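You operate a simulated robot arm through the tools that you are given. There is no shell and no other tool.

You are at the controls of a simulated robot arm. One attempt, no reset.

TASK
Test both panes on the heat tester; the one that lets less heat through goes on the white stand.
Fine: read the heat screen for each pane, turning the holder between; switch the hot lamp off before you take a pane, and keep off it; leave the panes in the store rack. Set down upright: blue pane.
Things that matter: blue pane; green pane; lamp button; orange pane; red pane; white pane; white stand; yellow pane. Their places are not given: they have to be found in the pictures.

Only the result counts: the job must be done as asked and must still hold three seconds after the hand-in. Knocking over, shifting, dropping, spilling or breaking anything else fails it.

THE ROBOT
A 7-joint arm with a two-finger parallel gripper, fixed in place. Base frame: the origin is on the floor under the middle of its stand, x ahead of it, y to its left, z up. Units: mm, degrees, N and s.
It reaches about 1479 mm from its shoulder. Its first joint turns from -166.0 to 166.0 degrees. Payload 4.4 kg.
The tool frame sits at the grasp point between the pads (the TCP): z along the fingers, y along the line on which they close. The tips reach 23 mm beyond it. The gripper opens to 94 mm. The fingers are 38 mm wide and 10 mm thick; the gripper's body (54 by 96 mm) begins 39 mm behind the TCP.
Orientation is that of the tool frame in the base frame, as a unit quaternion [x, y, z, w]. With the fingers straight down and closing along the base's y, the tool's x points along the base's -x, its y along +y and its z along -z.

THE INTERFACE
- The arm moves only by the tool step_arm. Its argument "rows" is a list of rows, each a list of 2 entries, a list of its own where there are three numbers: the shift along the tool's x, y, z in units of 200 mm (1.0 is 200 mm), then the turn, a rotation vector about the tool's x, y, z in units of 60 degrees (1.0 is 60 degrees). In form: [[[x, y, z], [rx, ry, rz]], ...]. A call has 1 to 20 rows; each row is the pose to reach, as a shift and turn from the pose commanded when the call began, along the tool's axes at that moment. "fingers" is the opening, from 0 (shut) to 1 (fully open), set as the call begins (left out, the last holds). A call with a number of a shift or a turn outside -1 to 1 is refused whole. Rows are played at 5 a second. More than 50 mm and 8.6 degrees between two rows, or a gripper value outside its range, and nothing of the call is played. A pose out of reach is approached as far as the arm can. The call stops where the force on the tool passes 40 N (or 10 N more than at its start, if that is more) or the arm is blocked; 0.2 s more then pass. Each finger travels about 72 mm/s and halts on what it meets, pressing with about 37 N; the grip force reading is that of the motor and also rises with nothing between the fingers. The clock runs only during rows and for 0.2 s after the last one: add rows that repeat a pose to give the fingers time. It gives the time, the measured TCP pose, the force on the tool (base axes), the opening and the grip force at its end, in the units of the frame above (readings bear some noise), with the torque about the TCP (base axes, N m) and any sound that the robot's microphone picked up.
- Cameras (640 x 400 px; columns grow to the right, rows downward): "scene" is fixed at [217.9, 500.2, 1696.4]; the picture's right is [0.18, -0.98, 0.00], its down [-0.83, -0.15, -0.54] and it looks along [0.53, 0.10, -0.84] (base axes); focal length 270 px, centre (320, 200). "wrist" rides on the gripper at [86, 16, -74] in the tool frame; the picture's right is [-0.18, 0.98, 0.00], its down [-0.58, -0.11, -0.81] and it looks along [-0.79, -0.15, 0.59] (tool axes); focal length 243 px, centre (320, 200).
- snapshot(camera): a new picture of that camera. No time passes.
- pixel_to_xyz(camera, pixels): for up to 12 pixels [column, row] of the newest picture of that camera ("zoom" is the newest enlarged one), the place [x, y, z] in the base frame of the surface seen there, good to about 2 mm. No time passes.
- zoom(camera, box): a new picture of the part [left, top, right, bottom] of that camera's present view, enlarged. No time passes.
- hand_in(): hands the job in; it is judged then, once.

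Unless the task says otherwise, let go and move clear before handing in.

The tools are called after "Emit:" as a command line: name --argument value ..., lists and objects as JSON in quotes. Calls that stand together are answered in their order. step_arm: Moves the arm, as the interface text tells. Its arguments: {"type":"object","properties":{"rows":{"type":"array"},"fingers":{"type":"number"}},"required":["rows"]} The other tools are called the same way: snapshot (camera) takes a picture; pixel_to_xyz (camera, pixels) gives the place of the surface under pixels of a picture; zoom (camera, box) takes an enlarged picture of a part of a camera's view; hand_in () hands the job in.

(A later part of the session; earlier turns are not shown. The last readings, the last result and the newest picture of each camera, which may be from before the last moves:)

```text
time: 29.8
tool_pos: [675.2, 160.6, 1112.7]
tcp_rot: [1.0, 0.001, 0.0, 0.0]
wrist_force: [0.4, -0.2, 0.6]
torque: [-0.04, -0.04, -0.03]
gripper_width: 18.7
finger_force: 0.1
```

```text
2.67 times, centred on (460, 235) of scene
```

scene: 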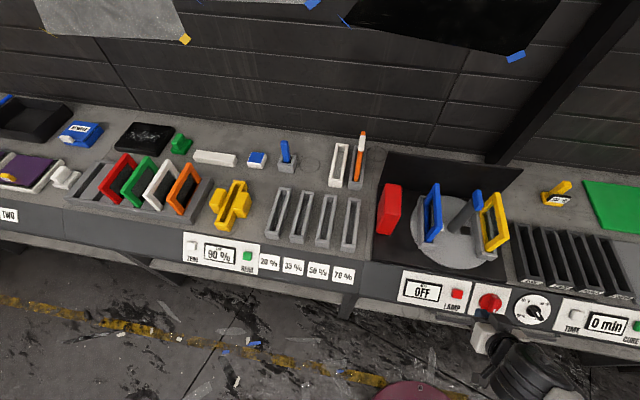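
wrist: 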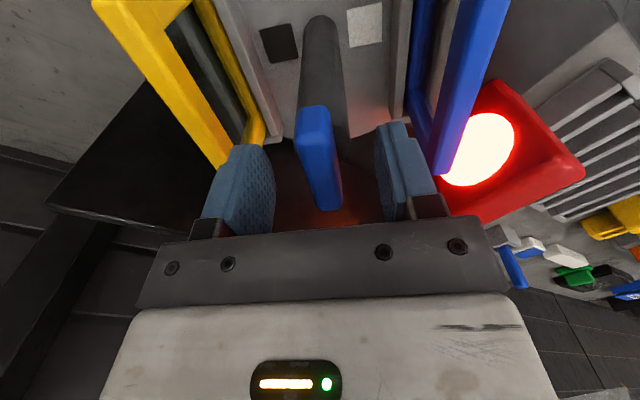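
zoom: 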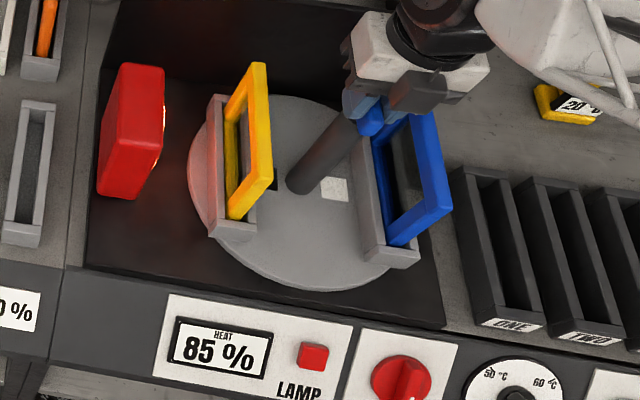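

The yellow pane reads 85 % against 55 % for the blue one, so the blue pane goes on the white stand. I'll open the fingers, rise clear of the handle, and confirm the reading.

Emit:
step_arm --rows '[[[0, 0, 0], [0, 0, 0]], [[0, 0, 0], [0, 0, 0]], [[0, 0, -0.2], [0, 0, 0]], [[0, 0, -0.4], [0, 0, 0]], [[0, 0, -0.6], [0, 0, 0]], [[0, 0, -0.6], [0, 0, 0]]]' --fingers 0.6

Emit:
zoom --camera "scene" --box '[380, 170, 540, 330]'

```text
time: 31.2
tool_pos: [676.6, 160.5, 1233.3]
tcp_rot: [1.0, 0.002, 0.0, 0.0]
wrist_force: [-0.7, 0.1, -0.4]
torque: [0.01, 0.02, -0.04]
gripper_width: 56.4
finger_force: 0.1
```

```text
2.50 times, centred on (460, 250) of scene
```

zoom: 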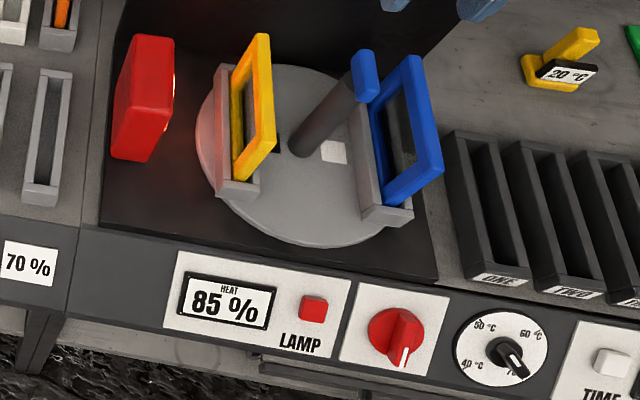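

The 85 % for yellow is confirmed. Now I'll go back to the LAMP button to switch it off, turning the wrist back as I go.

Emit:
step_arm --rows '[[[-0.1, 0.012, 0], [0, 0, 0.125]], [[-0.2, 0.025, 0], [0, 0, 0.25]], [[-0.3, 0.037, 0], [0, 0, 0.375]], [[-0.4, 0.05, 0], [0, 0, 0.5]], [[-0.5, 0.062, 0], [0, 0, 0.625]], [[-0.6, 0.075, 0], [0, 0, 0.75]], [[-0.7, 0.087, 0], [0, 0, 0.875]], [[-0.8, 0.1, 0], [0, 0, 1.0]]]' --fingers 0

Emit:
step_arm --rows '[[[0, 0, 0], [0, 0, 0.125]], [[0, 0, 0], [0, 0, 0.25]], [[0, 0, 0], [0, 0, 0.375]], [[0, 0, 0], [0, 0, 0.5]], [[0, 0, 0], [0, 0, 0.625]], [[0, 0, 0], [0, 0, 0.75]], [[0, 0, 0], [0, 0, 0.875]], [[0, 0, 0], [0, 0, 1.0]]]'

Emit:
step_arm --rows '[[[0, 0, 0], [0, 0, 0.125]], [[0, 0, 0], [0, 0, 0.25]], [[0, 0, 0], [0, 0, 0.375]], [[0, 0, 0], [0, 0, 0.5]], [[0, 0, 0], [0, 0, 0.625]], [[0, 0, 0], [0, 0, 0.75]], [[0, 0, 0], [0, 0, 0.875]], [[0, 0, 0], [0, 0, 1.0]], [[0, 0, 0], [0, 0, 1.0]]]'

```text
time: 33.0
tool_pos: [514.9, 140.5, 1233.7]
tcp_rot: [0.866, -0.499, -0.001, 0.001]
wrist_force: [0.2, 0.8, 0.1]
torque: [0.01, 0.0, 0.04]
gripper_width: 0.3
finger_force: 37.3
```

```text
time: 34.8
tool_pos: [514.7, 139.8, 1233.0]
tcp_rot: [-0.5, 0.866, 0.0, -0.001]
wrist_force: [-0.3, -0.4, -0.2]
torque: [0.01, -0.01, 0.02]
gripper_width: 0.1
finger_force: 36.7
```

```text
time: 36.8
tool_pos: [515.3, 140.5, 1232.6]
tcp_rot: [-0.001, 1.0, 0.0, -0.001]
wrist_force: [0.1, 0.0, 1.3]
torque: [-0.01, 0.01, -0.02]
gripper_width: 0.1
finger_force: 37.4
```

The wrist is back to its default orientation at (515,140,1233). I'll descend in front of the panel and tilt, as before.

Emit:
step_arm --rows '[[[0.112, -0.002, 0.15], [0, 0, 0]], [[0.225, -0.004, 0.3], [0, 0, 0]], [[0.337, -0.006, 0.45], [0, 0, 0]], [[0.45, -0.008, 0.6], [0, 0, 0]], [[0.562, -0.011, 0.75], [0, 0, 0]]]'

Emit:
step_arm --rows '[[[0, 0, 0.1], [0, -0.125, 0]], [[0, 0, 0.2], [0, -0.25, 0]], [[0, 0, 0.3], [0, -0.375, 0]], [[0, 0, 0.4], [0, -0.5, 0]], [[0, 0, 0.5], [0, -0.625, 0]], [[0, 0, 0.6], [0, -0.75, 0]], [[0, 0, 0.6], [0, -0.75, 0]]]'

```text
time: 38.0
tool_pos: [400.8, 137.3, 1083.7]
tcp_rot: [-0.002, 1.0, 0.0, 0.0]
wrist_force: [0.9, -0.2, 0.0]
torque: [0.01, -0.01, 0.01]
gripper_width: 0.0
finger_force: 37.1
```

```text
time: 39.6
tool_pos: [401.8, 136.9, 961.6]
tcp_rot: [-0.002, 0.924, 0.0, 0.382]
wrist_force: [0.9, -1.0, 0.0]
torque: [0.04, 0.0, 0.01]
gripper_width: 0.2
finger_force: 37.2
```

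The arm is back in the pre-press line. I'll press the button once, in small final steps, to about the depth that clicked before.

Emit:
step_arm --rows '[[[0, 0, 0.2], [0, 0, 0]], [[0, 0, 0.4], [0, 0, 0]], [[0, 0, 0.44], [0, 0, 0]], [[0, 0, 0.46], [0, 0, 0]], [[0, 0, 0.475], [0, 0, 0]], [[0, 0, 0.485], [0, 0, 0]], [[0, 0, 0.495], [0, 0, 0]], [[0, 0, 0.5], [0, 0, 0]]]'

Emit:
zoom --camera "scene" --box '[380, 170, 540, 330]'

```text
time: 41.4
tool_pos: [473.9, 137.9, 894.3]
tcp_rot: [-0.001, 0.924, 0.001, 0.382]
wrist_force: [-13.0, 2.4, 5.3]
torque: [0.02, 0.13, 0.03]
gripper_width: 0.0
finger_force: 37.1
heard: click
```

```text
2.50 times, centred on (460, 250) of scene
```

zoom: 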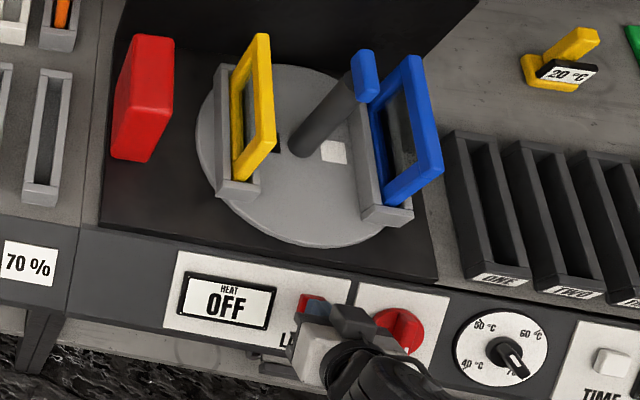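

One click was heard, the screen reads OFF and the glow is gone. I'll back off along the normal, rise and straighten.

Emit:
step_arm --rows '[[[0, 0, -0.1], [0, 0, 0]], [[0, 0, -0.3], [0, 0, 0]], [[0, 0, -0.5], [0, 0, 0]], [[0, 0, -0.5], [0, 0, 0]]]'

Emit:
step_arm --rows '[[[-0.118, 0, -0.118], [0, 0, 0]], [[-0.236, 0, -0.236], [0, 0.125, 0]], [[-0.354, 0, -0.354], [0, 0.25, 0]], [[-0.472, 0, -0.472], [0, 0.375, 0]], [[-0.59, 0, -0.59], [0, 0.5, 0]], [[-0.707, 0, -0.707], [0, 0.625, 0]], [[-0.707, 0, -0.707], [0, 0.75, 0]], [[-0.707, 0, -0.707], [0, 0.75, 0]]]' --fingers 1

Emit:
zoom --camera "scene" --box '[380, 170, 540, 330]'

```text
time: 42.4
tool_pos: [402.9, 138.0, 963.2]
tcp_rot: [-0.002, 0.924, 0.0, 0.382]
wrist_force: [-0.3, 0.6, 0.2]
torque: [-0.01, 0.0, -0.01]
gripper_width: 0.0
finger_force: 37.1
```

```text
time: 44.2
tool_pos: [402.7, 136.8, 1164.2]
tcp_rot: [-0.002, 1.0, 0.0, 0.0]
wrist_force: [-0.3, 0.0, -0.4]
torque: [-0.02, 0.0, 0.0]
gripper_width: 93.9
finger_force: 0.0
```

```text
2.50 times, centred on (460, 250) of scene
```

zoom: 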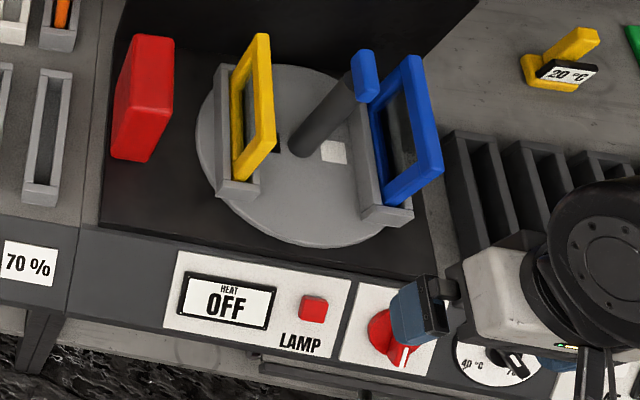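

The lamp is off. Next I'll measure the blue pane where it stands now, on the right side of the turntable.

Emit:
zoom --camera "scene" --box '[465, 185, 497, 229]'

Emit:
pixel_to_xyz --camera "zoom" --pixels '[[330, 45], [370, 45], [350, 70], [390, 120], [430, 200], [430, 130], [400, 240], [460, 240], [480, 230], [440, 260], [300, 330], [250, 230]]'

Emit:
zoom --camera "scene" --box '[465, 208, 497, 232]'

Emit:
pixel_to_xyz --camera "zoom" --pixels '[[400, 50], [440, 60], [480, 60], [470, 100], [420, 110], [350, 170], [300, 210], [280, 240], [320, 280], [250, 270], [400, 260], [370, 140]]'

```text
9.09 times, centred on (481, 207) of scene
```

zoom: 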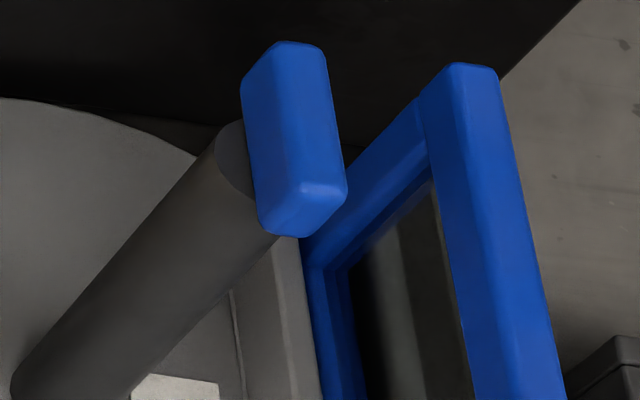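

```text
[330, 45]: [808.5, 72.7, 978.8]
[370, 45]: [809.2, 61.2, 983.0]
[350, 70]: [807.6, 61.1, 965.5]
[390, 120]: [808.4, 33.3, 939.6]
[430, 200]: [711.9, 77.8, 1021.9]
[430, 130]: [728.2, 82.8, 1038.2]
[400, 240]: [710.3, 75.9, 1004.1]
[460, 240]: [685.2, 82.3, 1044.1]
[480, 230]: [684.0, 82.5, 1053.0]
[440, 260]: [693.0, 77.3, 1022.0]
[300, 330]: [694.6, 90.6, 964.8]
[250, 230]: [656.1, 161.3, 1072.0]
```

```text
16.00 times, centred on (481, 220) of scene
```

zoom: 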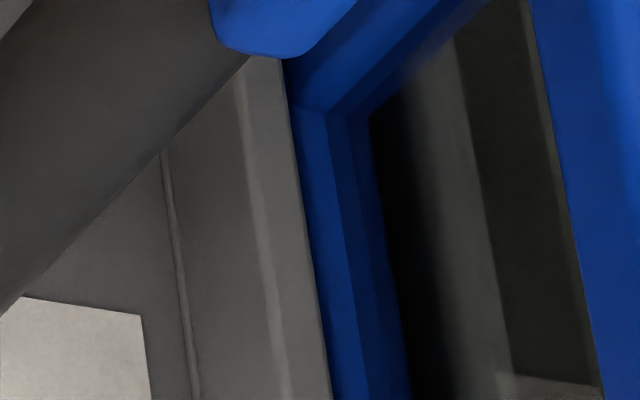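

```text
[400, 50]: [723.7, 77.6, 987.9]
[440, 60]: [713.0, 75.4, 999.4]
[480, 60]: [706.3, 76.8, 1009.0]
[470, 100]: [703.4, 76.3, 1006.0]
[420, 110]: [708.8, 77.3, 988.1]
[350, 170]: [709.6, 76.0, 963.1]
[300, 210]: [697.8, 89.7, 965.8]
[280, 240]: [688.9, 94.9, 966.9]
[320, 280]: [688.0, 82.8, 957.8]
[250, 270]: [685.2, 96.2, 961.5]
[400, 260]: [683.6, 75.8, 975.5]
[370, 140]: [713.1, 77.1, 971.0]
```

The blue pane's +y face is at y≈82.5, so its centre is near y=76. Before moving I'll measure the obstacles near the route and the stand: the shield top, the orange plate with the white knob beside the white stand, and the lamp.

Emit:
zoom --camera "scene" --box '[325, 125, 385, 195]'

Emit:
pixel_to_xyz --camera "zoom" --pixels '[[355, 45], [355, 85], [345, 130], [345, 170], [340, 220], [325, 290], [315, 320], [370, 80], [300, 150], [290, 330], [330, 340], [310, 200]]'

Emit:
zoom --camera "scene" --box '[370, 140, 530, 220]'

Emit:
pixel_to_xyz --camera "zoom" --pixels '[[70, 50], [200, 60], [400, 85], [600, 115], [75, 190], [120, 190], [40, 250], [300, 70], [80, 300]]'

```text
5.71 times, centred on (355, 160) of scene
```

zoom: 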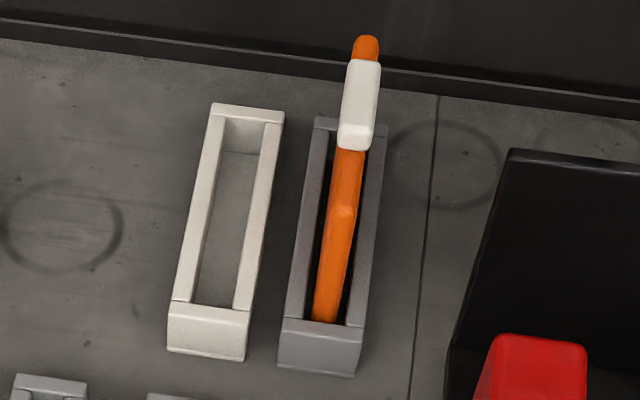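

```text
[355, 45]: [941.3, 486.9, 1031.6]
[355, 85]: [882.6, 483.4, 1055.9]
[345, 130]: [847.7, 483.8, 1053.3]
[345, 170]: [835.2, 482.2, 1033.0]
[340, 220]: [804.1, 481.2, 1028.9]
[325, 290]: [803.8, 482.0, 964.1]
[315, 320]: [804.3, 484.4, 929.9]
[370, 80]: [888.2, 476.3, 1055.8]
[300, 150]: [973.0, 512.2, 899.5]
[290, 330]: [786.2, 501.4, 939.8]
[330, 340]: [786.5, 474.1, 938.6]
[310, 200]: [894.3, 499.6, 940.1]
```

```text
4.00 times, centred on (450, 180) of scene
```

zoom: 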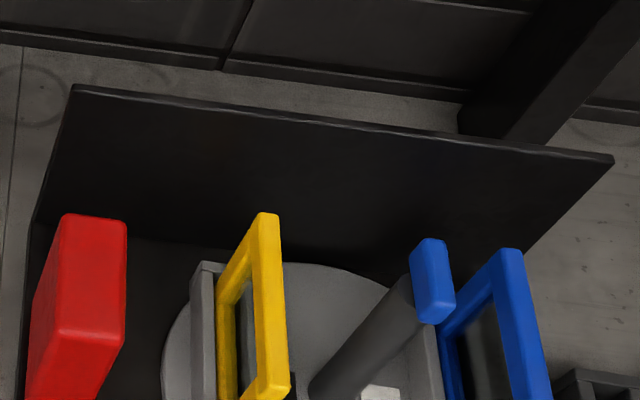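

```text
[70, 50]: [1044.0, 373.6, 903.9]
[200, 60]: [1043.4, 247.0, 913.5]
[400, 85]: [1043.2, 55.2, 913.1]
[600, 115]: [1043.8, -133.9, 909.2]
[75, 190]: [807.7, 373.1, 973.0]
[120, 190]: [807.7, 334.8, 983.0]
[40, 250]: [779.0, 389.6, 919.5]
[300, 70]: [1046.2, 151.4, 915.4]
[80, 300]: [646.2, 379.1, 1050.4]
```

The orange plate is at y≈475–490 with its white knob top at z=1056, and the shield stays below z≈1000. Now I'll take finer measurements of the white stand's slot walls.

Emit:
zoom --camera "scene" --box '[328, 140, 352, 160]'

Emit:
pixel_to_xyz --camera "zoom" --pixels '[[200, 200], [220, 200], [240, 200], [260, 200], [280, 200], [300, 200], [320, 200], [340, 200], [380, 200], [400, 200], [420, 200], [440, 200]]'

Emit:
zoom --camera "scene" --box '[325, 170, 355, 190]'

Emit:
pixel_to_xyz --camera "zoom" --pixels '[[100, 100], [120, 100], [140, 100], [160, 100], [200, 100], [240, 100], [270, 100], [300, 100], [320, 100], [340, 100], [220, 180], [220, 230]]'

```text
16.00 times, centred on (340, 150) of scene
```

zoom: 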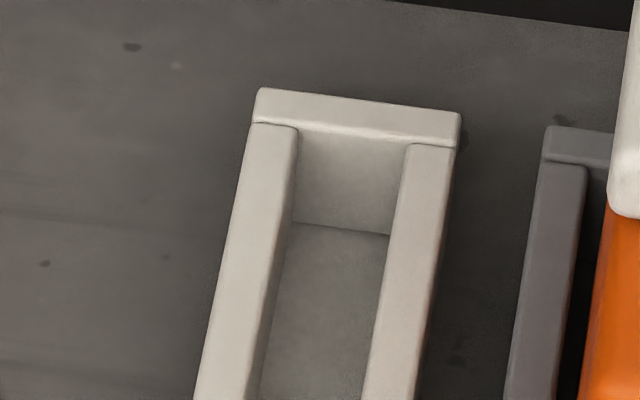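

```text
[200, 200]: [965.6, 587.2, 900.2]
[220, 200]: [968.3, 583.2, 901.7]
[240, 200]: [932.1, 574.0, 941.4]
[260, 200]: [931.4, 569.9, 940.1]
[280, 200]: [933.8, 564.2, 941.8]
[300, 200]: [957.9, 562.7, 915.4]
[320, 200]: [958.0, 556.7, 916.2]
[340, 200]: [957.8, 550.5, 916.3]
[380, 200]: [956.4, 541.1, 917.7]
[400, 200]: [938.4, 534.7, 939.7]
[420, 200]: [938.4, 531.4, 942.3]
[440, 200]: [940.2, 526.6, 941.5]
```

```text
16.00 times, centred on (340, 180) of scene
```

zoom: 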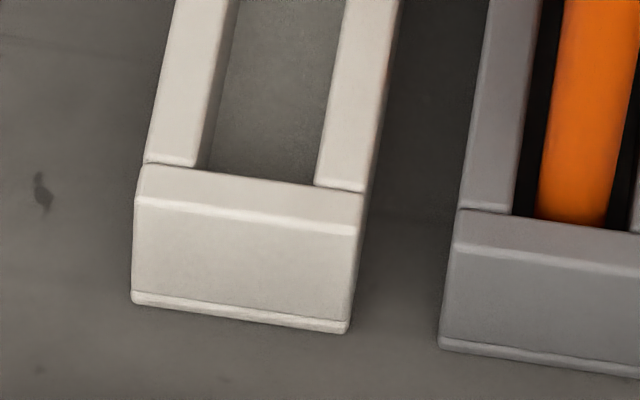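

```text
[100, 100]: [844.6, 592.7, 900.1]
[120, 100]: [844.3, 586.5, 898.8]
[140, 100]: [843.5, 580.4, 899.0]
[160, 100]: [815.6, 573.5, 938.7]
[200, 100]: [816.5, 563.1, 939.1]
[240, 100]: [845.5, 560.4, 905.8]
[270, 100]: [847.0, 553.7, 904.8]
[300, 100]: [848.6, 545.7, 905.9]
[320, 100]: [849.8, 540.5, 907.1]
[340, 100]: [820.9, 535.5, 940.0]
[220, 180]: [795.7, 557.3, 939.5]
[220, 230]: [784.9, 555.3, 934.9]
```

The slot is about 25 mm wide with its centre near y=550, x 796–958, and its floor at z=906. I'll move toward the blue pane and look with the wrist camera.

Emit:
step_arm --rows '[[[-0.19, -0.05, -0.025], [0, 0, 0]], [[-0.375, -0.1, -0.05], [0, 0, 0]], [[-0.56, -0.15, -0.075], [0, 0, 0]], [[-0.75, -0.2, -0.1], [0, 0, 0]], [[-0.75, -0.2, -0.1], [0, 0, 0]]]' --fingers 0.5

Emit:
snapshot --camera "wrist"

```text
time: 45.4
tool_pos: [553.2, 96.9, 1184.6]
tcp_rot: [-0.001, 1.0, 0.0, -0.001]
wrist_force: [-0.3, 0.1, -0.1]
torque: [0.02, 0.02, -0.01]
gripper_width: 47.0
finger_force: 0.1
```

```text
taken
```

wrist: 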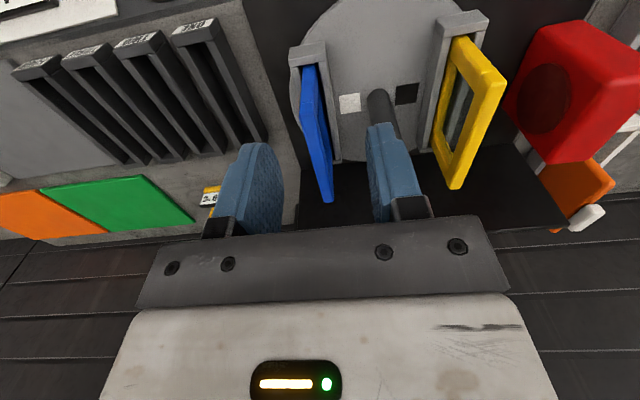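

The blue pane shows clearly between the fingers at wrist (315,130), and the lamp aperture is dark. I'll measure its top bar.

Emit:
zoom --camera "wrist" --box '[280, 50, 360, 210]'

Emit:
zoom --camera "wrist" --box '[290, 60, 350, 110]'

Emit:
pixel_to_xyz --camera "wrist" --pixels '[[304, 70], [309, 70], [314, 70], [305, 90], [311, 90], [316, 90], [312, 130], [318, 130], [323, 130], [320, 180], [325, 180], [329, 198]]'

```text
2.50 times, centred on (320, 130) of wrist
```

zoom: 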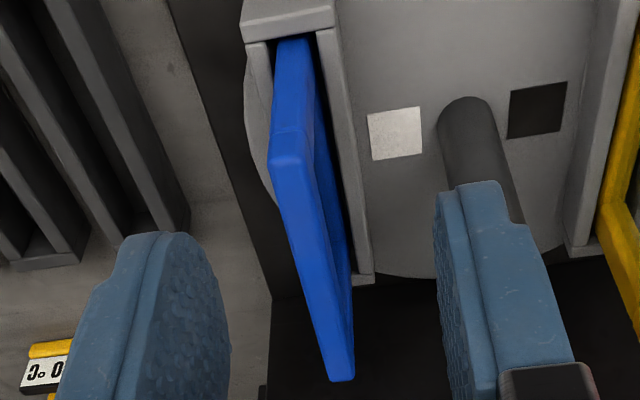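

```text
8.00 times, centred on (320, 85) of wrist
```

zoom: 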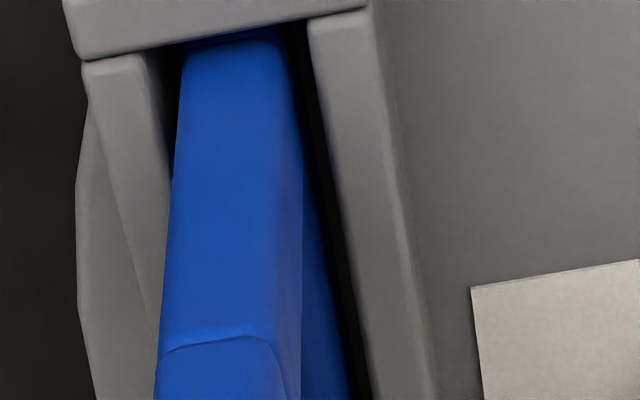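

```text
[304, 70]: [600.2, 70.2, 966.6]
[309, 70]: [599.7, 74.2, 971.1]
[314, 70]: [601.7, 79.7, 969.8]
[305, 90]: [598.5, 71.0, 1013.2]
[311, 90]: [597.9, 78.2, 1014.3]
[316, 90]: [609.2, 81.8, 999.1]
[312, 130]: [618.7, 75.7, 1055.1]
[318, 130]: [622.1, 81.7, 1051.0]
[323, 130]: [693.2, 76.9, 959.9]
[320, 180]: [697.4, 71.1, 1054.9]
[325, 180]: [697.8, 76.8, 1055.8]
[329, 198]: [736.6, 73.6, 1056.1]
```

Emit:
pixel_to_xyz --camera "wrist" --pixels '[[326, 200], [328, 201], [330, 201], [328, 202], [331, 200], [326, 190], [332, 190], [310, 105], [307, 105], [314, 105], [318, 150], [323, 150]]'

```text
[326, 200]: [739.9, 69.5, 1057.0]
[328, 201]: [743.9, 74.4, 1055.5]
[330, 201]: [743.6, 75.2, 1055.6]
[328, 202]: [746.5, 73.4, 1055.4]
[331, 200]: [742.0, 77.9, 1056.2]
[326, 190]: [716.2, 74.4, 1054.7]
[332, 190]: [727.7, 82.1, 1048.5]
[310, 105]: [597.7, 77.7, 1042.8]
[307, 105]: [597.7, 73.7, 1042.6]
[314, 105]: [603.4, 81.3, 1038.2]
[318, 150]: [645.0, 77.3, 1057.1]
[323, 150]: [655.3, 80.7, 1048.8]
```

The pane runs x 597.7–747.5 (centre 672.5) and y 69–82.5 (centre 75.8), with its top at z=1056. I'll hover right above its middle.

Emit:
step_arm --rows '[[[-0.2, -0.036, 0], [0, 0, 0]], [[-0.4, -0.071, 0], [0, 0, 0]], [[-0.5975, -0.107, 0], [0, 0, 0]], [[-0.5975, -0.107, 0], [0, 0, 0]]]'

Emit:
step_arm --rows '[[[0, 0, 0], [0, 0, 0]]]'

Emit:
step_arm --rows '[[[0, 0, 0], [0, 0, 0]]]'

Emit:
snapshot --camera "wrist"

```text
time: 46.4
tool_pos: [674.1, 76.0, 1183.0]
tcp_rot: [-0.002, 1.0, 0.001, -0.001]
wrist_force: [0.3, -0.2, -0.3]
torque: [0.03, 0.02, -0.02]
gripper_width: 47.0
finger_force: 0.1
```

```text
time: 46.8
tool_pos: [672.4, 75.7, 1183.4]
tcp_rot: [-0.001, 1.0, 0.0, -0.001]
wrist_force: [0.3, 0.2, -0.6]
torque: [0.01, -0.02, 0.03]
gripper_width: 47.0
finger_force: 0.1
```

```text
time: 47.2
tool_pos: [672.9, 77.0, 1183.4]
tcp_rot: [-0.002, 1.0, 0.0, -0.001]
wrist_force: [-0.2, 0.7, -0.1]
torque: [0.01, 0.01, 0.03]
gripper_width: 47.2
finger_force: 0.1
```

```text
taken
```

wrist: 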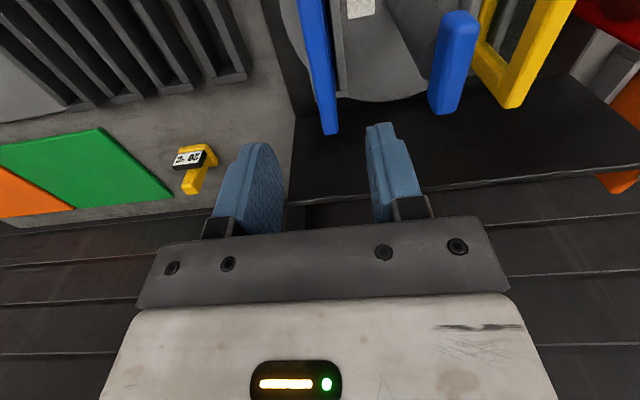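

I'm centred over the pane at (673,76). I'll descend to z≈1050 with the fingers 47 mm apart, straddling the top bar.

Emit:
step_arm --rows '[[[0, 0, 0.2], [0, 0, 0]], [[0, 0, 0.4], [0, 0, 0]], [[0, 0, 0.54], [0, 0, 0]], [[0, 0, 0.62], [0, 0, 0]], [[0, 0, 0.665], [0, 0, 0]], [[0, 0, 0.665], [0, 0, 0]]]'

Emit:
snapshot --camera "wrist"

Emit:
zoom --camera "scene" --box '[400, 150, 540, 260]'

```text
time: 48.6
tool_pos: [673.5, 76.1, 1049.9]
tcp_rot: [-0.002, 1.0, 0.0, 0.001]
wrist_force: [0.9, 0.4, -0.5]
torque: [0.0, 0.03, 0.02]
gripper_width: 46.8
finger_force: 0.2
```

```text
taken
```

wrist: 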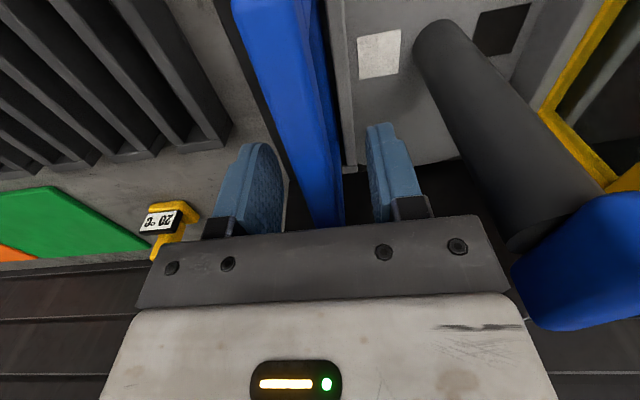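

```text
3.64 times, centred on (470, 205) of scene
```

zoom: 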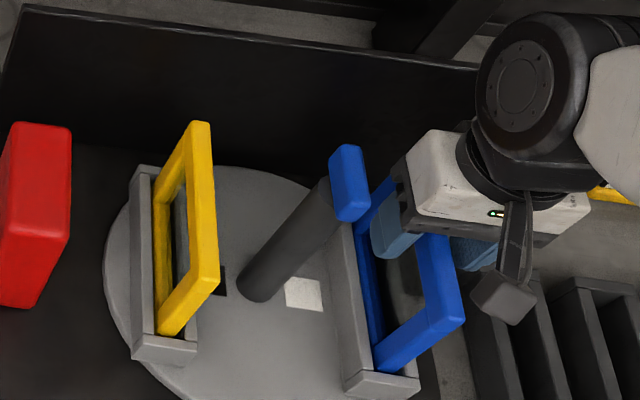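

The pane's top bar is between the pads with no contact. I'll close the fingers.

Emit:
step_arm --rows '[[[0, 0, 0], [0, 0, 0]], [[0, 0, 0], [0, 0, 0]], [[0, 0, 0], [0, 0, 0]], [[0, 0, 0], [0, 0, 0]]]' --fingers 0

Emit:
step_arm --rows '[[[0, 0, 0], [0, 0, 0]]]'

```text
time: 49.6
tool_pos: [672.4, 76.8, 1051.2]
tcp_rot: [-0.002, 1.0, -0.001, -0.001]
wrist_force: [0.0, 0.1, -1.0]
torque: [0.01, -0.14, -0.03]
gripper_width: 15.7
finger_force: 37.3
```

```text
time: 50.0
tool_pos: [673.4, 75.8, 1050.8]
tcp_rot: [-0.002, 1.0, 0.001, 0.0]
wrist_force: [-1.0, 0.1, -0.6]
torque: [0.01, -0.1, -0.02]
gripper_width: 15.7
finger_force: 36.6
```

The pads grip the pane at 15.7 mm with 37 N. I'll lift slowly and check.

Emit:
step_arm --rows '[[[0, 0, -0.04], [0, 0, 0]], [[0, 0, -0.1], [0, 0, 0]], [[0, 0, -0.2], [0, 0, 0]], [[0, 0, -0.3], [0, 0, 0]], [[0, 0, -0.4], [0, 0, 0]], [[0, 0, -0.4], [0, 0, 0]]]'

Emit:
zoom --camera "scene" --box '[380, 130, 560, 270]'

Emit:
snapshot --camera "wrist"

```text
time: 51.4
tool_pos: [672.7, 77.0, 1130.0]
tcp_rot: [-0.002, 1.0, 0.0, -0.001]
wrist_force: [-0.5, -0.7, -3.1]
torque: [0.03, 0.0, 0.0]
gripper_width: 16.0
finger_force: 37.2
```

```text
2.86 times, centred on (470, 200) of scene
```

zoom: 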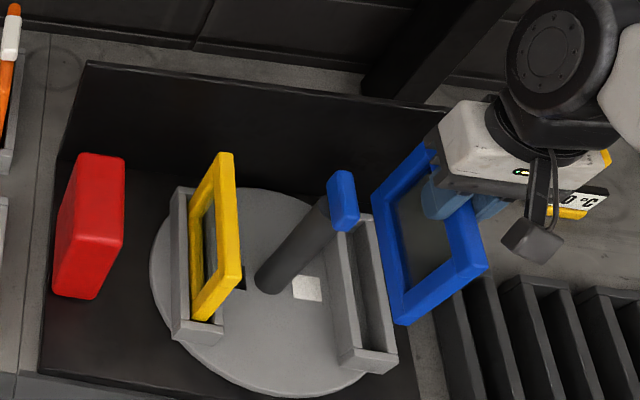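

```text
taken
```

wrist: 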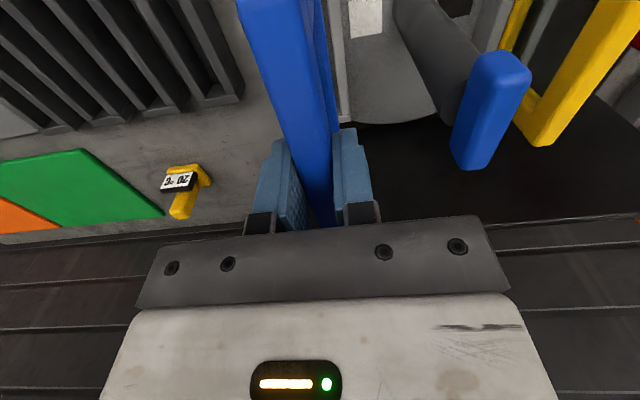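

The pane is up and held level. I'll lift on to z≈1300, so its bottom clears the handle and the lamp.

Emit:
step_arm --rows '[[[0, 0, -0.17], [0, 0, 0]], [[0, 0, -0.34], [0, 0, 0]], [[0, 0, -0.51], [0, 0, 0]], [[0, 0, -0.68], [0, 0, 0]], [[0, 0, -0.85], [0, 0, 0]], [[0, 0, -0.85], [0, 0, 0]]]'

```text
time: 52.8
tool_pos: [673.1, 77.3, 1300.5]
tcp_rot: [-0.002, 1.0, 0.001, -0.001]
wrist_force: [0.4, 0.2, -2.8]
torque: [-0.03, 0.01, 0.0]
gripper_width: 16.1
finger_force: 37.5
```

It's held steady at z=1300. I'll travel toward the white stand at (877,550) in three legs, at a moderate speed.

Emit:
step_arm --rows '[[[-0.04, 0.1, 0], [0, 0, 0]], [[-0.11, 0.26, 0], [0, 0, 0]], [[-0.18, 0.42, 0], [0, 0, 0]], [[-0.25, 0.58, 0], [0, 0, 0]], [[-0.32, 0.73, 0], [0, 0, 0]], [[-0.34, 0.789, 0], [0, 0, 0]]]'

Emit:
step_arm --rows '[[[-0.04, 0.1, 0], [0, 0, 0]], [[-0.11, 0.26, 0], [0, 0, 0]], [[-0.18, 0.42, 0], [0, 0, 0]], [[-0.25, 0.58, 0], [0, 0, 0]], [[-0.32, 0.73, 0], [0, 0, 0]], [[-0.34, 0.789, 0], [0, 0, 0]]]'

Emit:
step_arm --rows '[[[-0.04, 0.1, 0], [0, 0, 0]], [[-0.11, 0.26, 0], [0, 0, 0]], [[-0.18, 0.42, 0], [0, 0, 0]], [[-0.25, 0.58, 0], [0, 0, 0]], [[-0.32, 0.73, 0], [0, 0, 0]], [[-0.34, 0.789, 0], [0, 0, 0]], [[-0.34, 0.789, 0], [0, 0, 0]]]'

Emit:
snapshot --camera "wrist"

Emit:
snapshot --camera "scene"

```text
time: 54.2
tool_pos: [740.8, 236.5, 1300.4]
tcp_rot: [-0.001, 1.0, -0.001, 0.0]
wrist_force: [-0.7, 0.5, -3.3]
torque: [-0.02, -0.03, 0.02]
gripper_width: 16.0
finger_force: 36.6
```

```text
time: 55.6
tool_pos: [808.1, 393.3, 1299.3]
tcp_rot: [-0.002, 1.0, 0.0, -0.001]
wrist_force: [0.5, 0.3, -2.4]
torque: [0.01, -0.05, 0.02]
gripper_width: 15.9
finger_force: 36.9
```

```text
time: 57.2
tool_pos: [874.7, 551.8, 1300.5]
tcp_rot: [-0.002, 1.0, -0.001, -0.001]
wrist_force: [0.4, -1.0, -3.4]
torque: [0.02, 0.0, -0.01]
gripper_width: 15.9
finger_force: 36.6
```

```text
taken
```

wrist: 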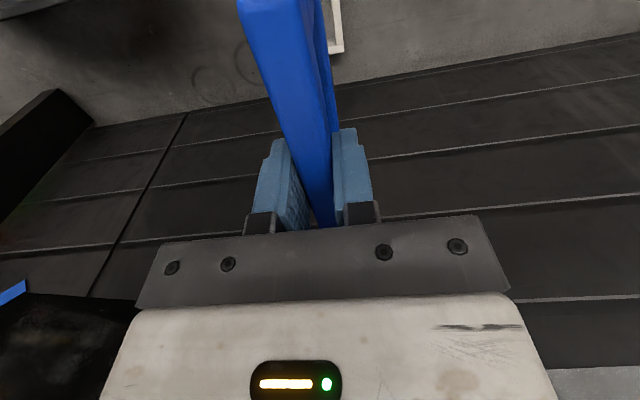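

```text
taken
```

scene: 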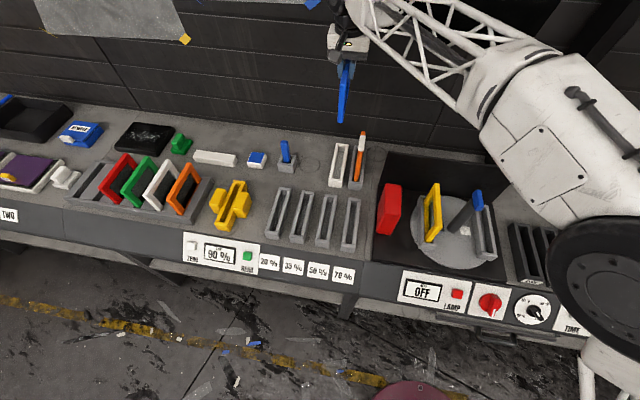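

The pane hangs upright over the white stand at scene (340,165), and the turntable is undisturbed. I'll lower partway and then check alignment.

Emit:
step_arm --rows '[[[0, 0, 0.18], [0, 0, 0]], [[0, 0, 0.36], [0, 0, 0]], [[0, 0, 0.54], [0, 0, 0]], [[0, 0, 0.72], [0, 0, 0]], [[0, 0, 0.9], [0, 0, 0]], [[0, 0, 0.9], [0, 0, 0]]]'

Emit:
step_arm --rows '[[[0, 0, 0], [0, 0, 0]]]'

Emit:
step_arm --rows '[[[0, 0, 0], [0, 0, 0]]]'

Emit:
zoom --camera "scene" --box '[300, 80, 400, 200]'

Emit:
snapshot --camera "wrist"

```text
time: 58.6
tool_pos: [874.9, 550.8, 1119.5]
tcp_rot: [-0.002, 1.0, -0.001, -0.001]
wrist_force: [-0.6, 0.6, -2.0]
torque: [0.0, 0.04, -0.01]
gripper_width: 15.5
finger_force: 37.2
```

```text
time: 59.0
tool_pos: [875.4, 550.6, 1120.4]
tcp_rot: [-0.002, 1.0, 0.0, -0.002]
wrist_force: [-0.4, 0.0, -3.6]
torque: [0.01, 0.01, -0.02]
gripper_width: 15.6
finger_force: 37.3
```

```text
time: 59.4
tool_pos: [877.0, 549.8, 1120.1]
tcp_rot: [-0.002, 1.0, 0.0, -0.001]
wrist_force: [0.8, 1.0, -2.8]
torque: [-0.01, 0.02, 0.04]
gripper_width: 15.9
finger_force: 37.3
```

```text
3.33 times, centred on (350, 140) of scene
```

zoom: 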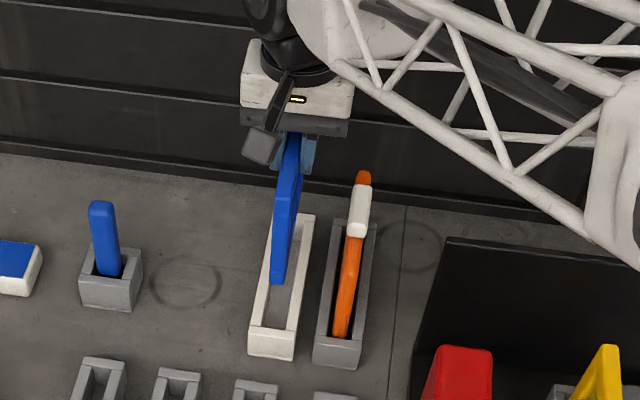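

```text
taken
```

wrist: 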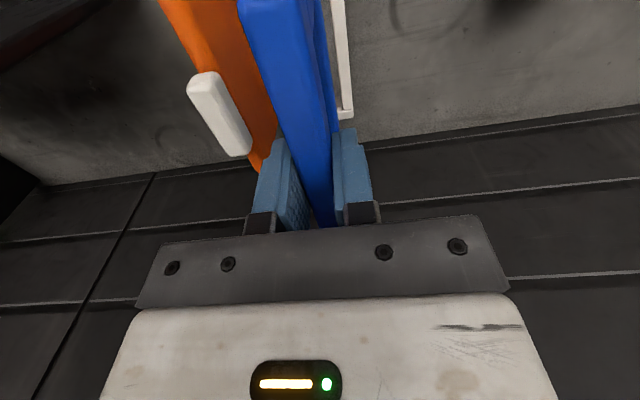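

I'll measure the hanging pane's near edge and bottom to line it up with the slot.

Emit:
zoom --camera "scene" --box '[325, 118, 357, 170]'

Emit:
pixel_to_xyz --camera "zoom" --pixels '[[320, 120], [335, 120], [300, 160], [320, 160], [335, 180], [290, 250], [310, 250], [285, 300], [305, 300], [285, 318], [300, 320], [345, 100]]'

```text
7.69 times, centred on (341, 144) of scene
```

zoom: 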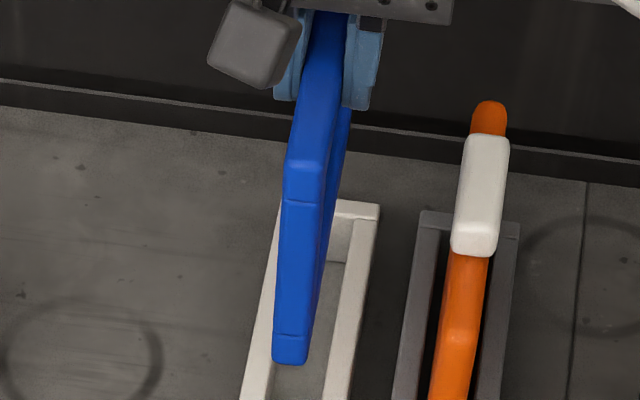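

```text
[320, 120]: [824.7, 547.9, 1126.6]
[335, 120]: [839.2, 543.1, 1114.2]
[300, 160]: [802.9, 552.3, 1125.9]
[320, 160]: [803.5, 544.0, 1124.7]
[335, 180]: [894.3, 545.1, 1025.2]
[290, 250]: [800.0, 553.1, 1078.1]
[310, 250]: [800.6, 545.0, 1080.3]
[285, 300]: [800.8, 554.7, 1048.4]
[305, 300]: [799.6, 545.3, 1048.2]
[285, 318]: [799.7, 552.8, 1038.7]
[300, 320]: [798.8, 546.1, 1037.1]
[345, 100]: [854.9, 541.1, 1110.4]
```

The pane's near edge is at x≈800 and its middle at y≈549, while the slot centre is about (877,550). I'll check the pane's bottom corner and the slot edges at the same time.

Emit:
pixel_to_xyz --camera "zoom" --pixels '[[285, 340], [300, 340], [285, 355], [300, 355], [290, 361], [340, 340], [345, 300], [352, 300], [270, 270], [262, 300], [330, 380], [350, 380]]'

Emit:
zoom --camera "scene" --box '[325, 160, 355, 190]'

Emit:
pixel_to_xyz --camera "zoom" --pixels '[[100, 200], [120, 200], [140, 200], [160, 200], [180, 200], [210, 200], [260, 200], [275, 200], [290, 200], [305, 200], [320, 200], [200, 245]]'

```text
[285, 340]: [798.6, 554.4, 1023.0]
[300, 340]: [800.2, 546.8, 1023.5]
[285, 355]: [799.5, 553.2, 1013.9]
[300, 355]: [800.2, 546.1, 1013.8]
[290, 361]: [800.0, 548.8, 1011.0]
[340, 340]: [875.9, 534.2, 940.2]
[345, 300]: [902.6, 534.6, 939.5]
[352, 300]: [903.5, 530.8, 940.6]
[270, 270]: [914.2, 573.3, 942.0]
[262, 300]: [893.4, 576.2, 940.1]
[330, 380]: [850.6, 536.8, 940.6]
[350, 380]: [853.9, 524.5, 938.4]
```

```text
13.33 times, centred on (340, 175) of scene
```

zoom: 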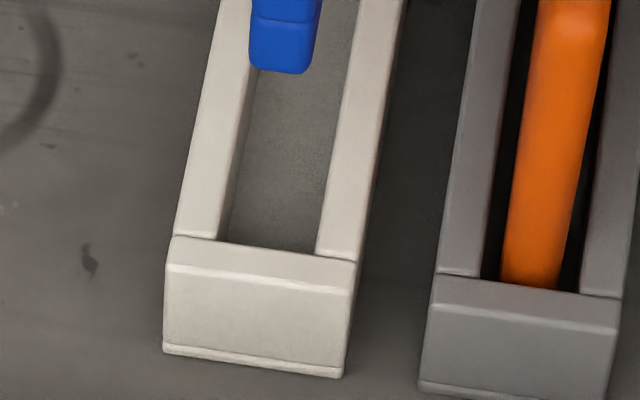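

```text
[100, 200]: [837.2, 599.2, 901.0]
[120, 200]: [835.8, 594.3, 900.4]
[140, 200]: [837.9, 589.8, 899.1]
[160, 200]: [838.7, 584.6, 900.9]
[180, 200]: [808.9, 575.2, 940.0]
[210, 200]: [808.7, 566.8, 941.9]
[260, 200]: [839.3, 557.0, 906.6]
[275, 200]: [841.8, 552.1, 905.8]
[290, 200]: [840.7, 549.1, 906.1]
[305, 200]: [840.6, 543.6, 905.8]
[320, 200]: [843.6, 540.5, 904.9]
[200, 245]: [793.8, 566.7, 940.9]
```

The pane bottom is at z≈1010 with the TCP at 1120, so it should touch the floor at TCP z≈1016. I'll shift 1.5 mm forward and lower into the slot to about z=1030.

Emit:
step_arm --rows '[[[-0.0075, 0, 0.1], [0, 0, 0]], [[-0.0075, 0.001, 0.22], [0, 0, 0]], [[-0.0075, 0.001, 0.3], [0, 0, 0]], [[-0.0075, 0.001, 0.36], [0, 0, 0]], [[-0.0075, 0.001, 0.41], [0, 0, 0]], [[-0.0075, 0.001, 0.45], [0, 0, 0]], [[-0.0075, 0.001, 0.45], [0, 0, 0]]]'

Emit:
zoom --camera "scene" --box '[310, 110, 380, 195]'

Emit:
snapshot --camera "wrist"

```text
time: 61.0
tool_pos: [876.3, 551.0, 1029.4]
tcp_rot: [-0.001, 1.0, 0.001, -0.001]
wrist_force: [-0.4, 0.0, -3.8]
torque: [-0.02, 0.0, 0.01]
gripper_width: 15.8
finger_force: 37.2
```

```text
4.71 times, centred on (345, 152) of scene
```

zoom: 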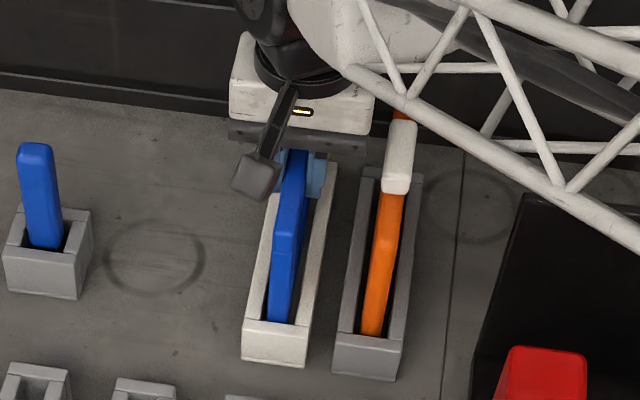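

```text
taken
```

wrist: 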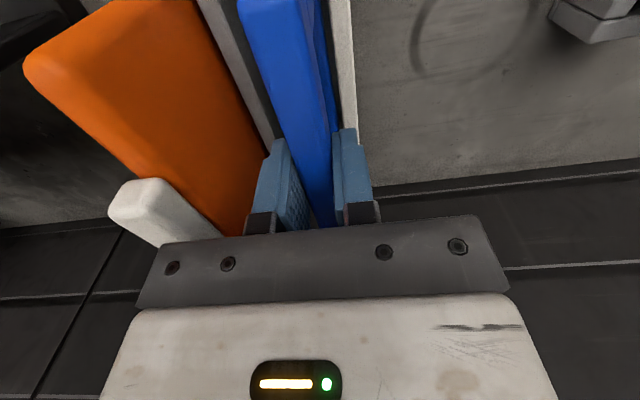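

The pane is inside the slot with no side force, and the gripper body clears the orange plate. I'll lower in small steps until it touches the floor.

Emit:
step_arm --rows '[[[0, 0, 0.02], [0, 0, 0]], [[0, 0, 0.04], [0, 0, 0]], [[0, 0, 0.05], [0, 0, 0]], [[0, 0, 0.055], [0, 0, 0]], [[0, 0, 0.06], [0, 0, 0]]]'

```text
time: 62.2
tool_pos: [875.7, 550.4, 1019.0]
tcp_rot: [-0.001, 1.0, 0.0, 0.001]
wrist_force: [-2.5, -1.8, 18.6]
torque: [-0.16, 0.86, 0.0]
gripper_width: 16.0
finger_force: 36.8
```

Contact came at TCP z≈1019 with 18.6 N upward, slightly toward the near end. I'll check the picture to see that it's seated on the floor and not on an edge.

Emit:
zoom --camera "scene" --box '[325, 140, 361, 185]'

Emit:
pixel_to_xyz --camera "zoom" --pixels '[[290, 100], [320, 60], [300, 40], [270, 250], [280, 150], [300, 150], [330, 200], [250, 280], [280, 260], [265, 200], [290, 200], [250, 310]]'

```text
8.89 times, centred on (343, 162) of scene
```

zoom: 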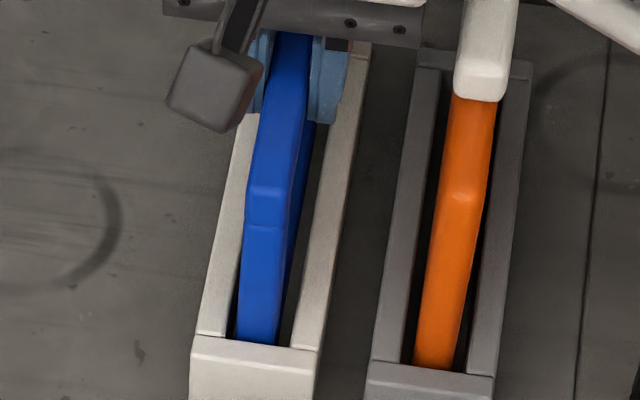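

```text
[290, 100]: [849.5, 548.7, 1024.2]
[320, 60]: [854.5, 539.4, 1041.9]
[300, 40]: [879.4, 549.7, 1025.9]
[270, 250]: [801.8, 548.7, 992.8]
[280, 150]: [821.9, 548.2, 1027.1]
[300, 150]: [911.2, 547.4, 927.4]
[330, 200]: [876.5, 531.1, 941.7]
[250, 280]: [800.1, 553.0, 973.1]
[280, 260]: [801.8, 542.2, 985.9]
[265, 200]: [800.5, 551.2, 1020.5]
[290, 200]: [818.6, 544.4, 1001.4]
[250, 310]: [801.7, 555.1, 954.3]
```

The pane sits between the walls with its top at z≈1026, so its bottom is on the slot floor at about 906–908. I'll ease off the push a little, then open the fingers in small steps.

Emit:
step_arm --rows '[[[0, 0, -0.002], [0, 0, 0]], [[0, 0, -0.004], [0, 0, 0]], [[0, 0, -0.004], [0, 0, 0]]]'

```text
time: 63.0
tool_pos: [878.2, 552.4, 1020.4]
tcp_rot: [-0.002, 1.0, 0.0, 0.0]
wrist_force: [0.3, 2.0, 24.3]
torque: [0.17, -0.61, 0.02]
gripper_width: 15.5
finger_force: 37.1
```

The force is now 24 N although I raised the command, so the arm may still have been settling. I'll wait and read again.

Emit:
step_arm --rows '[[[0, 0, 0], [0, 0, 0]], [[0, 0, 0], [0, 0, 0]]]'

Emit:
zoom --camera "scene" --box '[325, 140, 361, 185]'

```text
time: 63.6
tool_pos: [877.7, 551.4, 1019.8]
tcp_rot: [-0.002, 1.0, 0.0, 0.0]
wrist_force: [3.4, 2.7, 28.8]
torque: [0.17, -0.19, 0.04]
gripper_width: 15.7
finger_force: 36.7
```

```text
8.89 times, centred on (343, 162) of scene
```

zoom: 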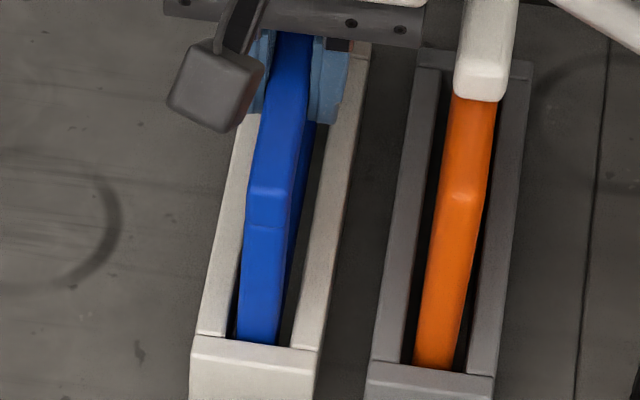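

The pane looks the same, but the push has crept up to 29 N. I'll raise the command by another millimetre to unload it.

Emit:
step_arm --rows '[[[0, 0, -0.003], [0, 0, 0]], [[0, 0, -0.005], [0, 0, 0]], [[0, 0, -0.005], [0, 0, 0]]]'

```text
time: 64.4
tool_pos: [876.7, 551.6, 1019.9]
tcp_rot: [-0.002, 1.0, 0.0, 0.0]
wrist_force: [2.3, 2.8, 24.3]
torque: [0.2, -0.4, 0.04]
gripper_width: 15.7
finger_force: 37.1
```

Emit:
step_arm --rows '[[[0, 0, -0.004], [0, 0, 0]], [[0, 0, -0.006], [0, 0, 0]], [[0, 0, -0.006], [0, 0, 0]]]'

```text
time: 65.2
tool_pos: [876.9, 550.7, 1020.0]
tcp_rot: [-0.002, 1.0, 0.0, 0.0]
wrist_force: [2.5, 3.4, 10.3]
torque: [0.25, -0.81, 0.11]
gripper_width: 15.8
finger_force: 36.8
```

The push is down to 10 N. I'll raise it another half millimetre so the pane just rests before release.

Emit:
step_arm --rows '[[[0, 0, -0.002], [0, 0, 0]], [[0, 0, -0.0025], [0, 0, 0]], [[0, 0, -0.0025], [0, 0, 0]]]'

```text
time: 66.0
tool_pos: [875.9, 551.8, 1020.7]
tcp_rot: [-0.001, 1.0, -0.001, -0.001]
wrist_force: [0.1, -0.1, -2.9]
torque: [-0.02, 0.02, 0.0]
gripper_width: 15.9
finger_force: 37.6
```

The pane now just hangs free (-2.9 N), a fraction of a millimetre off the floor. I'll lower half a millimetre, then release in small steps.

Emit:
step_arm --rows '[[[0, 0, 0.0015], [0, 0, 0]], [[0, 0, 0.003], [0, 0, 0]], [[0, 0, 0.003], [0, 0, 0]]]'

```text
time: 66.8
tool_pos: [877.1, 550.9, 1020.3]
tcp_rot: [-0.002, 1.0, 0.001, -0.001]
wrist_force: [-0.1, -0.3, -2.0]
torque: [-0.02, 0.0, 0.02]
gripper_width: 15.6
finger_force: 36.9
```

Emit:
step_arm --rows '[[[0, 0, 0.0015], [0, 0, 0]], [[0, 0, 0.003], [0, 0, 0]], [[0, 0, 0.003], [0, 0, 0]]]'

```text
time: 67.6
tool_pos: [877.1, 550.8, 1019.7]
tcp_rot: [-0.002, 1.0, 0.0, -0.001]
wrist_force: [0.8, 0.1, -3.8]
torque: [0.03, 0.02, 0.03]
gripper_width: 15.8
finger_force: 37.5
```

It's still hanging (-3.8 N at z≈1019.7). I'll lower slightly more until I feel contact.

Emit:
step_arm --rows '[[[0, 0, 0.002], [0, 0, 0]], [[0, 0, 0.004], [0, 0, 0]], [[0, 0, 0.004], [0, 0, 0]]]'

```text
time: 68.4
tool_pos: [876.4, 551.8, 1020.1]
tcp_rot: [-0.001, 1.0, 0.0, 0.001]
wrist_force: [-0.4, 0.5, 5.2]
torque: [0.0, 0.55, -0.03]
gripper_width: 15.7
finger_force: 37.2
```

The tool now feels 5 N of contact, so the pane is just resting. I'll open the fingers gently.

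Emit:
step_arm --rows '[[[0, 0, 0], [0, 0, 0]], [[0, 0, 0], [0, 0, 0]]]' --fingers 0.2

Emit:
zoom --camera "scene" --box '[325, 140, 361, 185]'

```text
time: 69.0
tool_pos: [876.3, 552.4, 1019.5]
tcp_rot: [-0.001, 1.0, 0.001, 0.0]
wrist_force: [-0.1, 0.5, -0.5]
torque: [0.0, 0.01, -0.01]
gripper_width: 18.9
finger_force: 0.0
```

```text
8.89 times, centred on (343, 162) of scene
```

zoom: 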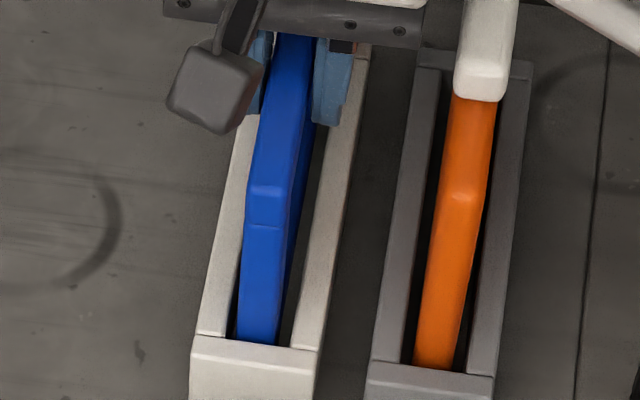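

The fingers are off the pane (18.9 mm) and it stands still. I'll open wider and check again before rising.

Emit:
step_arm --rows '[[[0, 0, 0], [0, 0, 0]], [[0, 0, 0], [0, 0, 0]], [[0, 0, 0], [0, 0, 0]]]' --fingers 0.4

Emit:
zoom --camera "scene" --box '[325, 140, 361, 185]'

Emit:
snapshot --camera "wrist"

```text
time: 69.8
tool_pos: [876.9, 551.8, 1019.5]
tcp_rot: [-0.002, 1.0, 0.0, -0.001]
wrist_force: [-0.3, 0.1, 0.0]
torque: [0.0, -0.04, 0.03]
gripper_width: 37.7
finger_force: 0.1
```

```text
8.89 times, centred on (343, 162) of scene
```

zoom: 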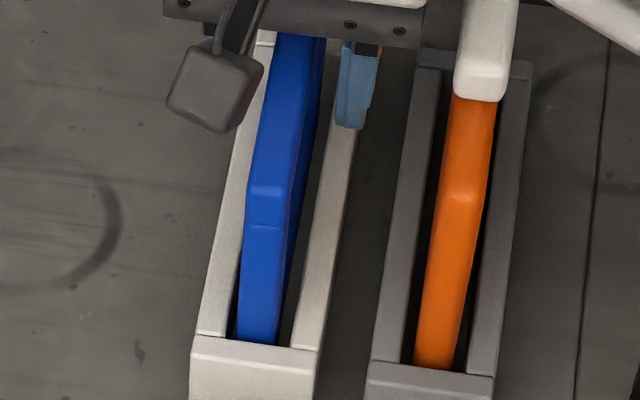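

```text
taken
```

wrist: 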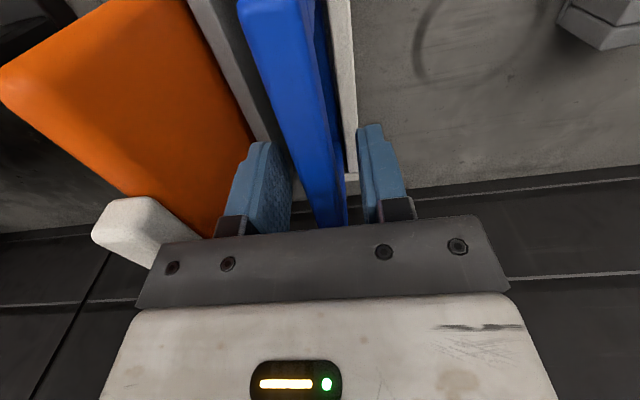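

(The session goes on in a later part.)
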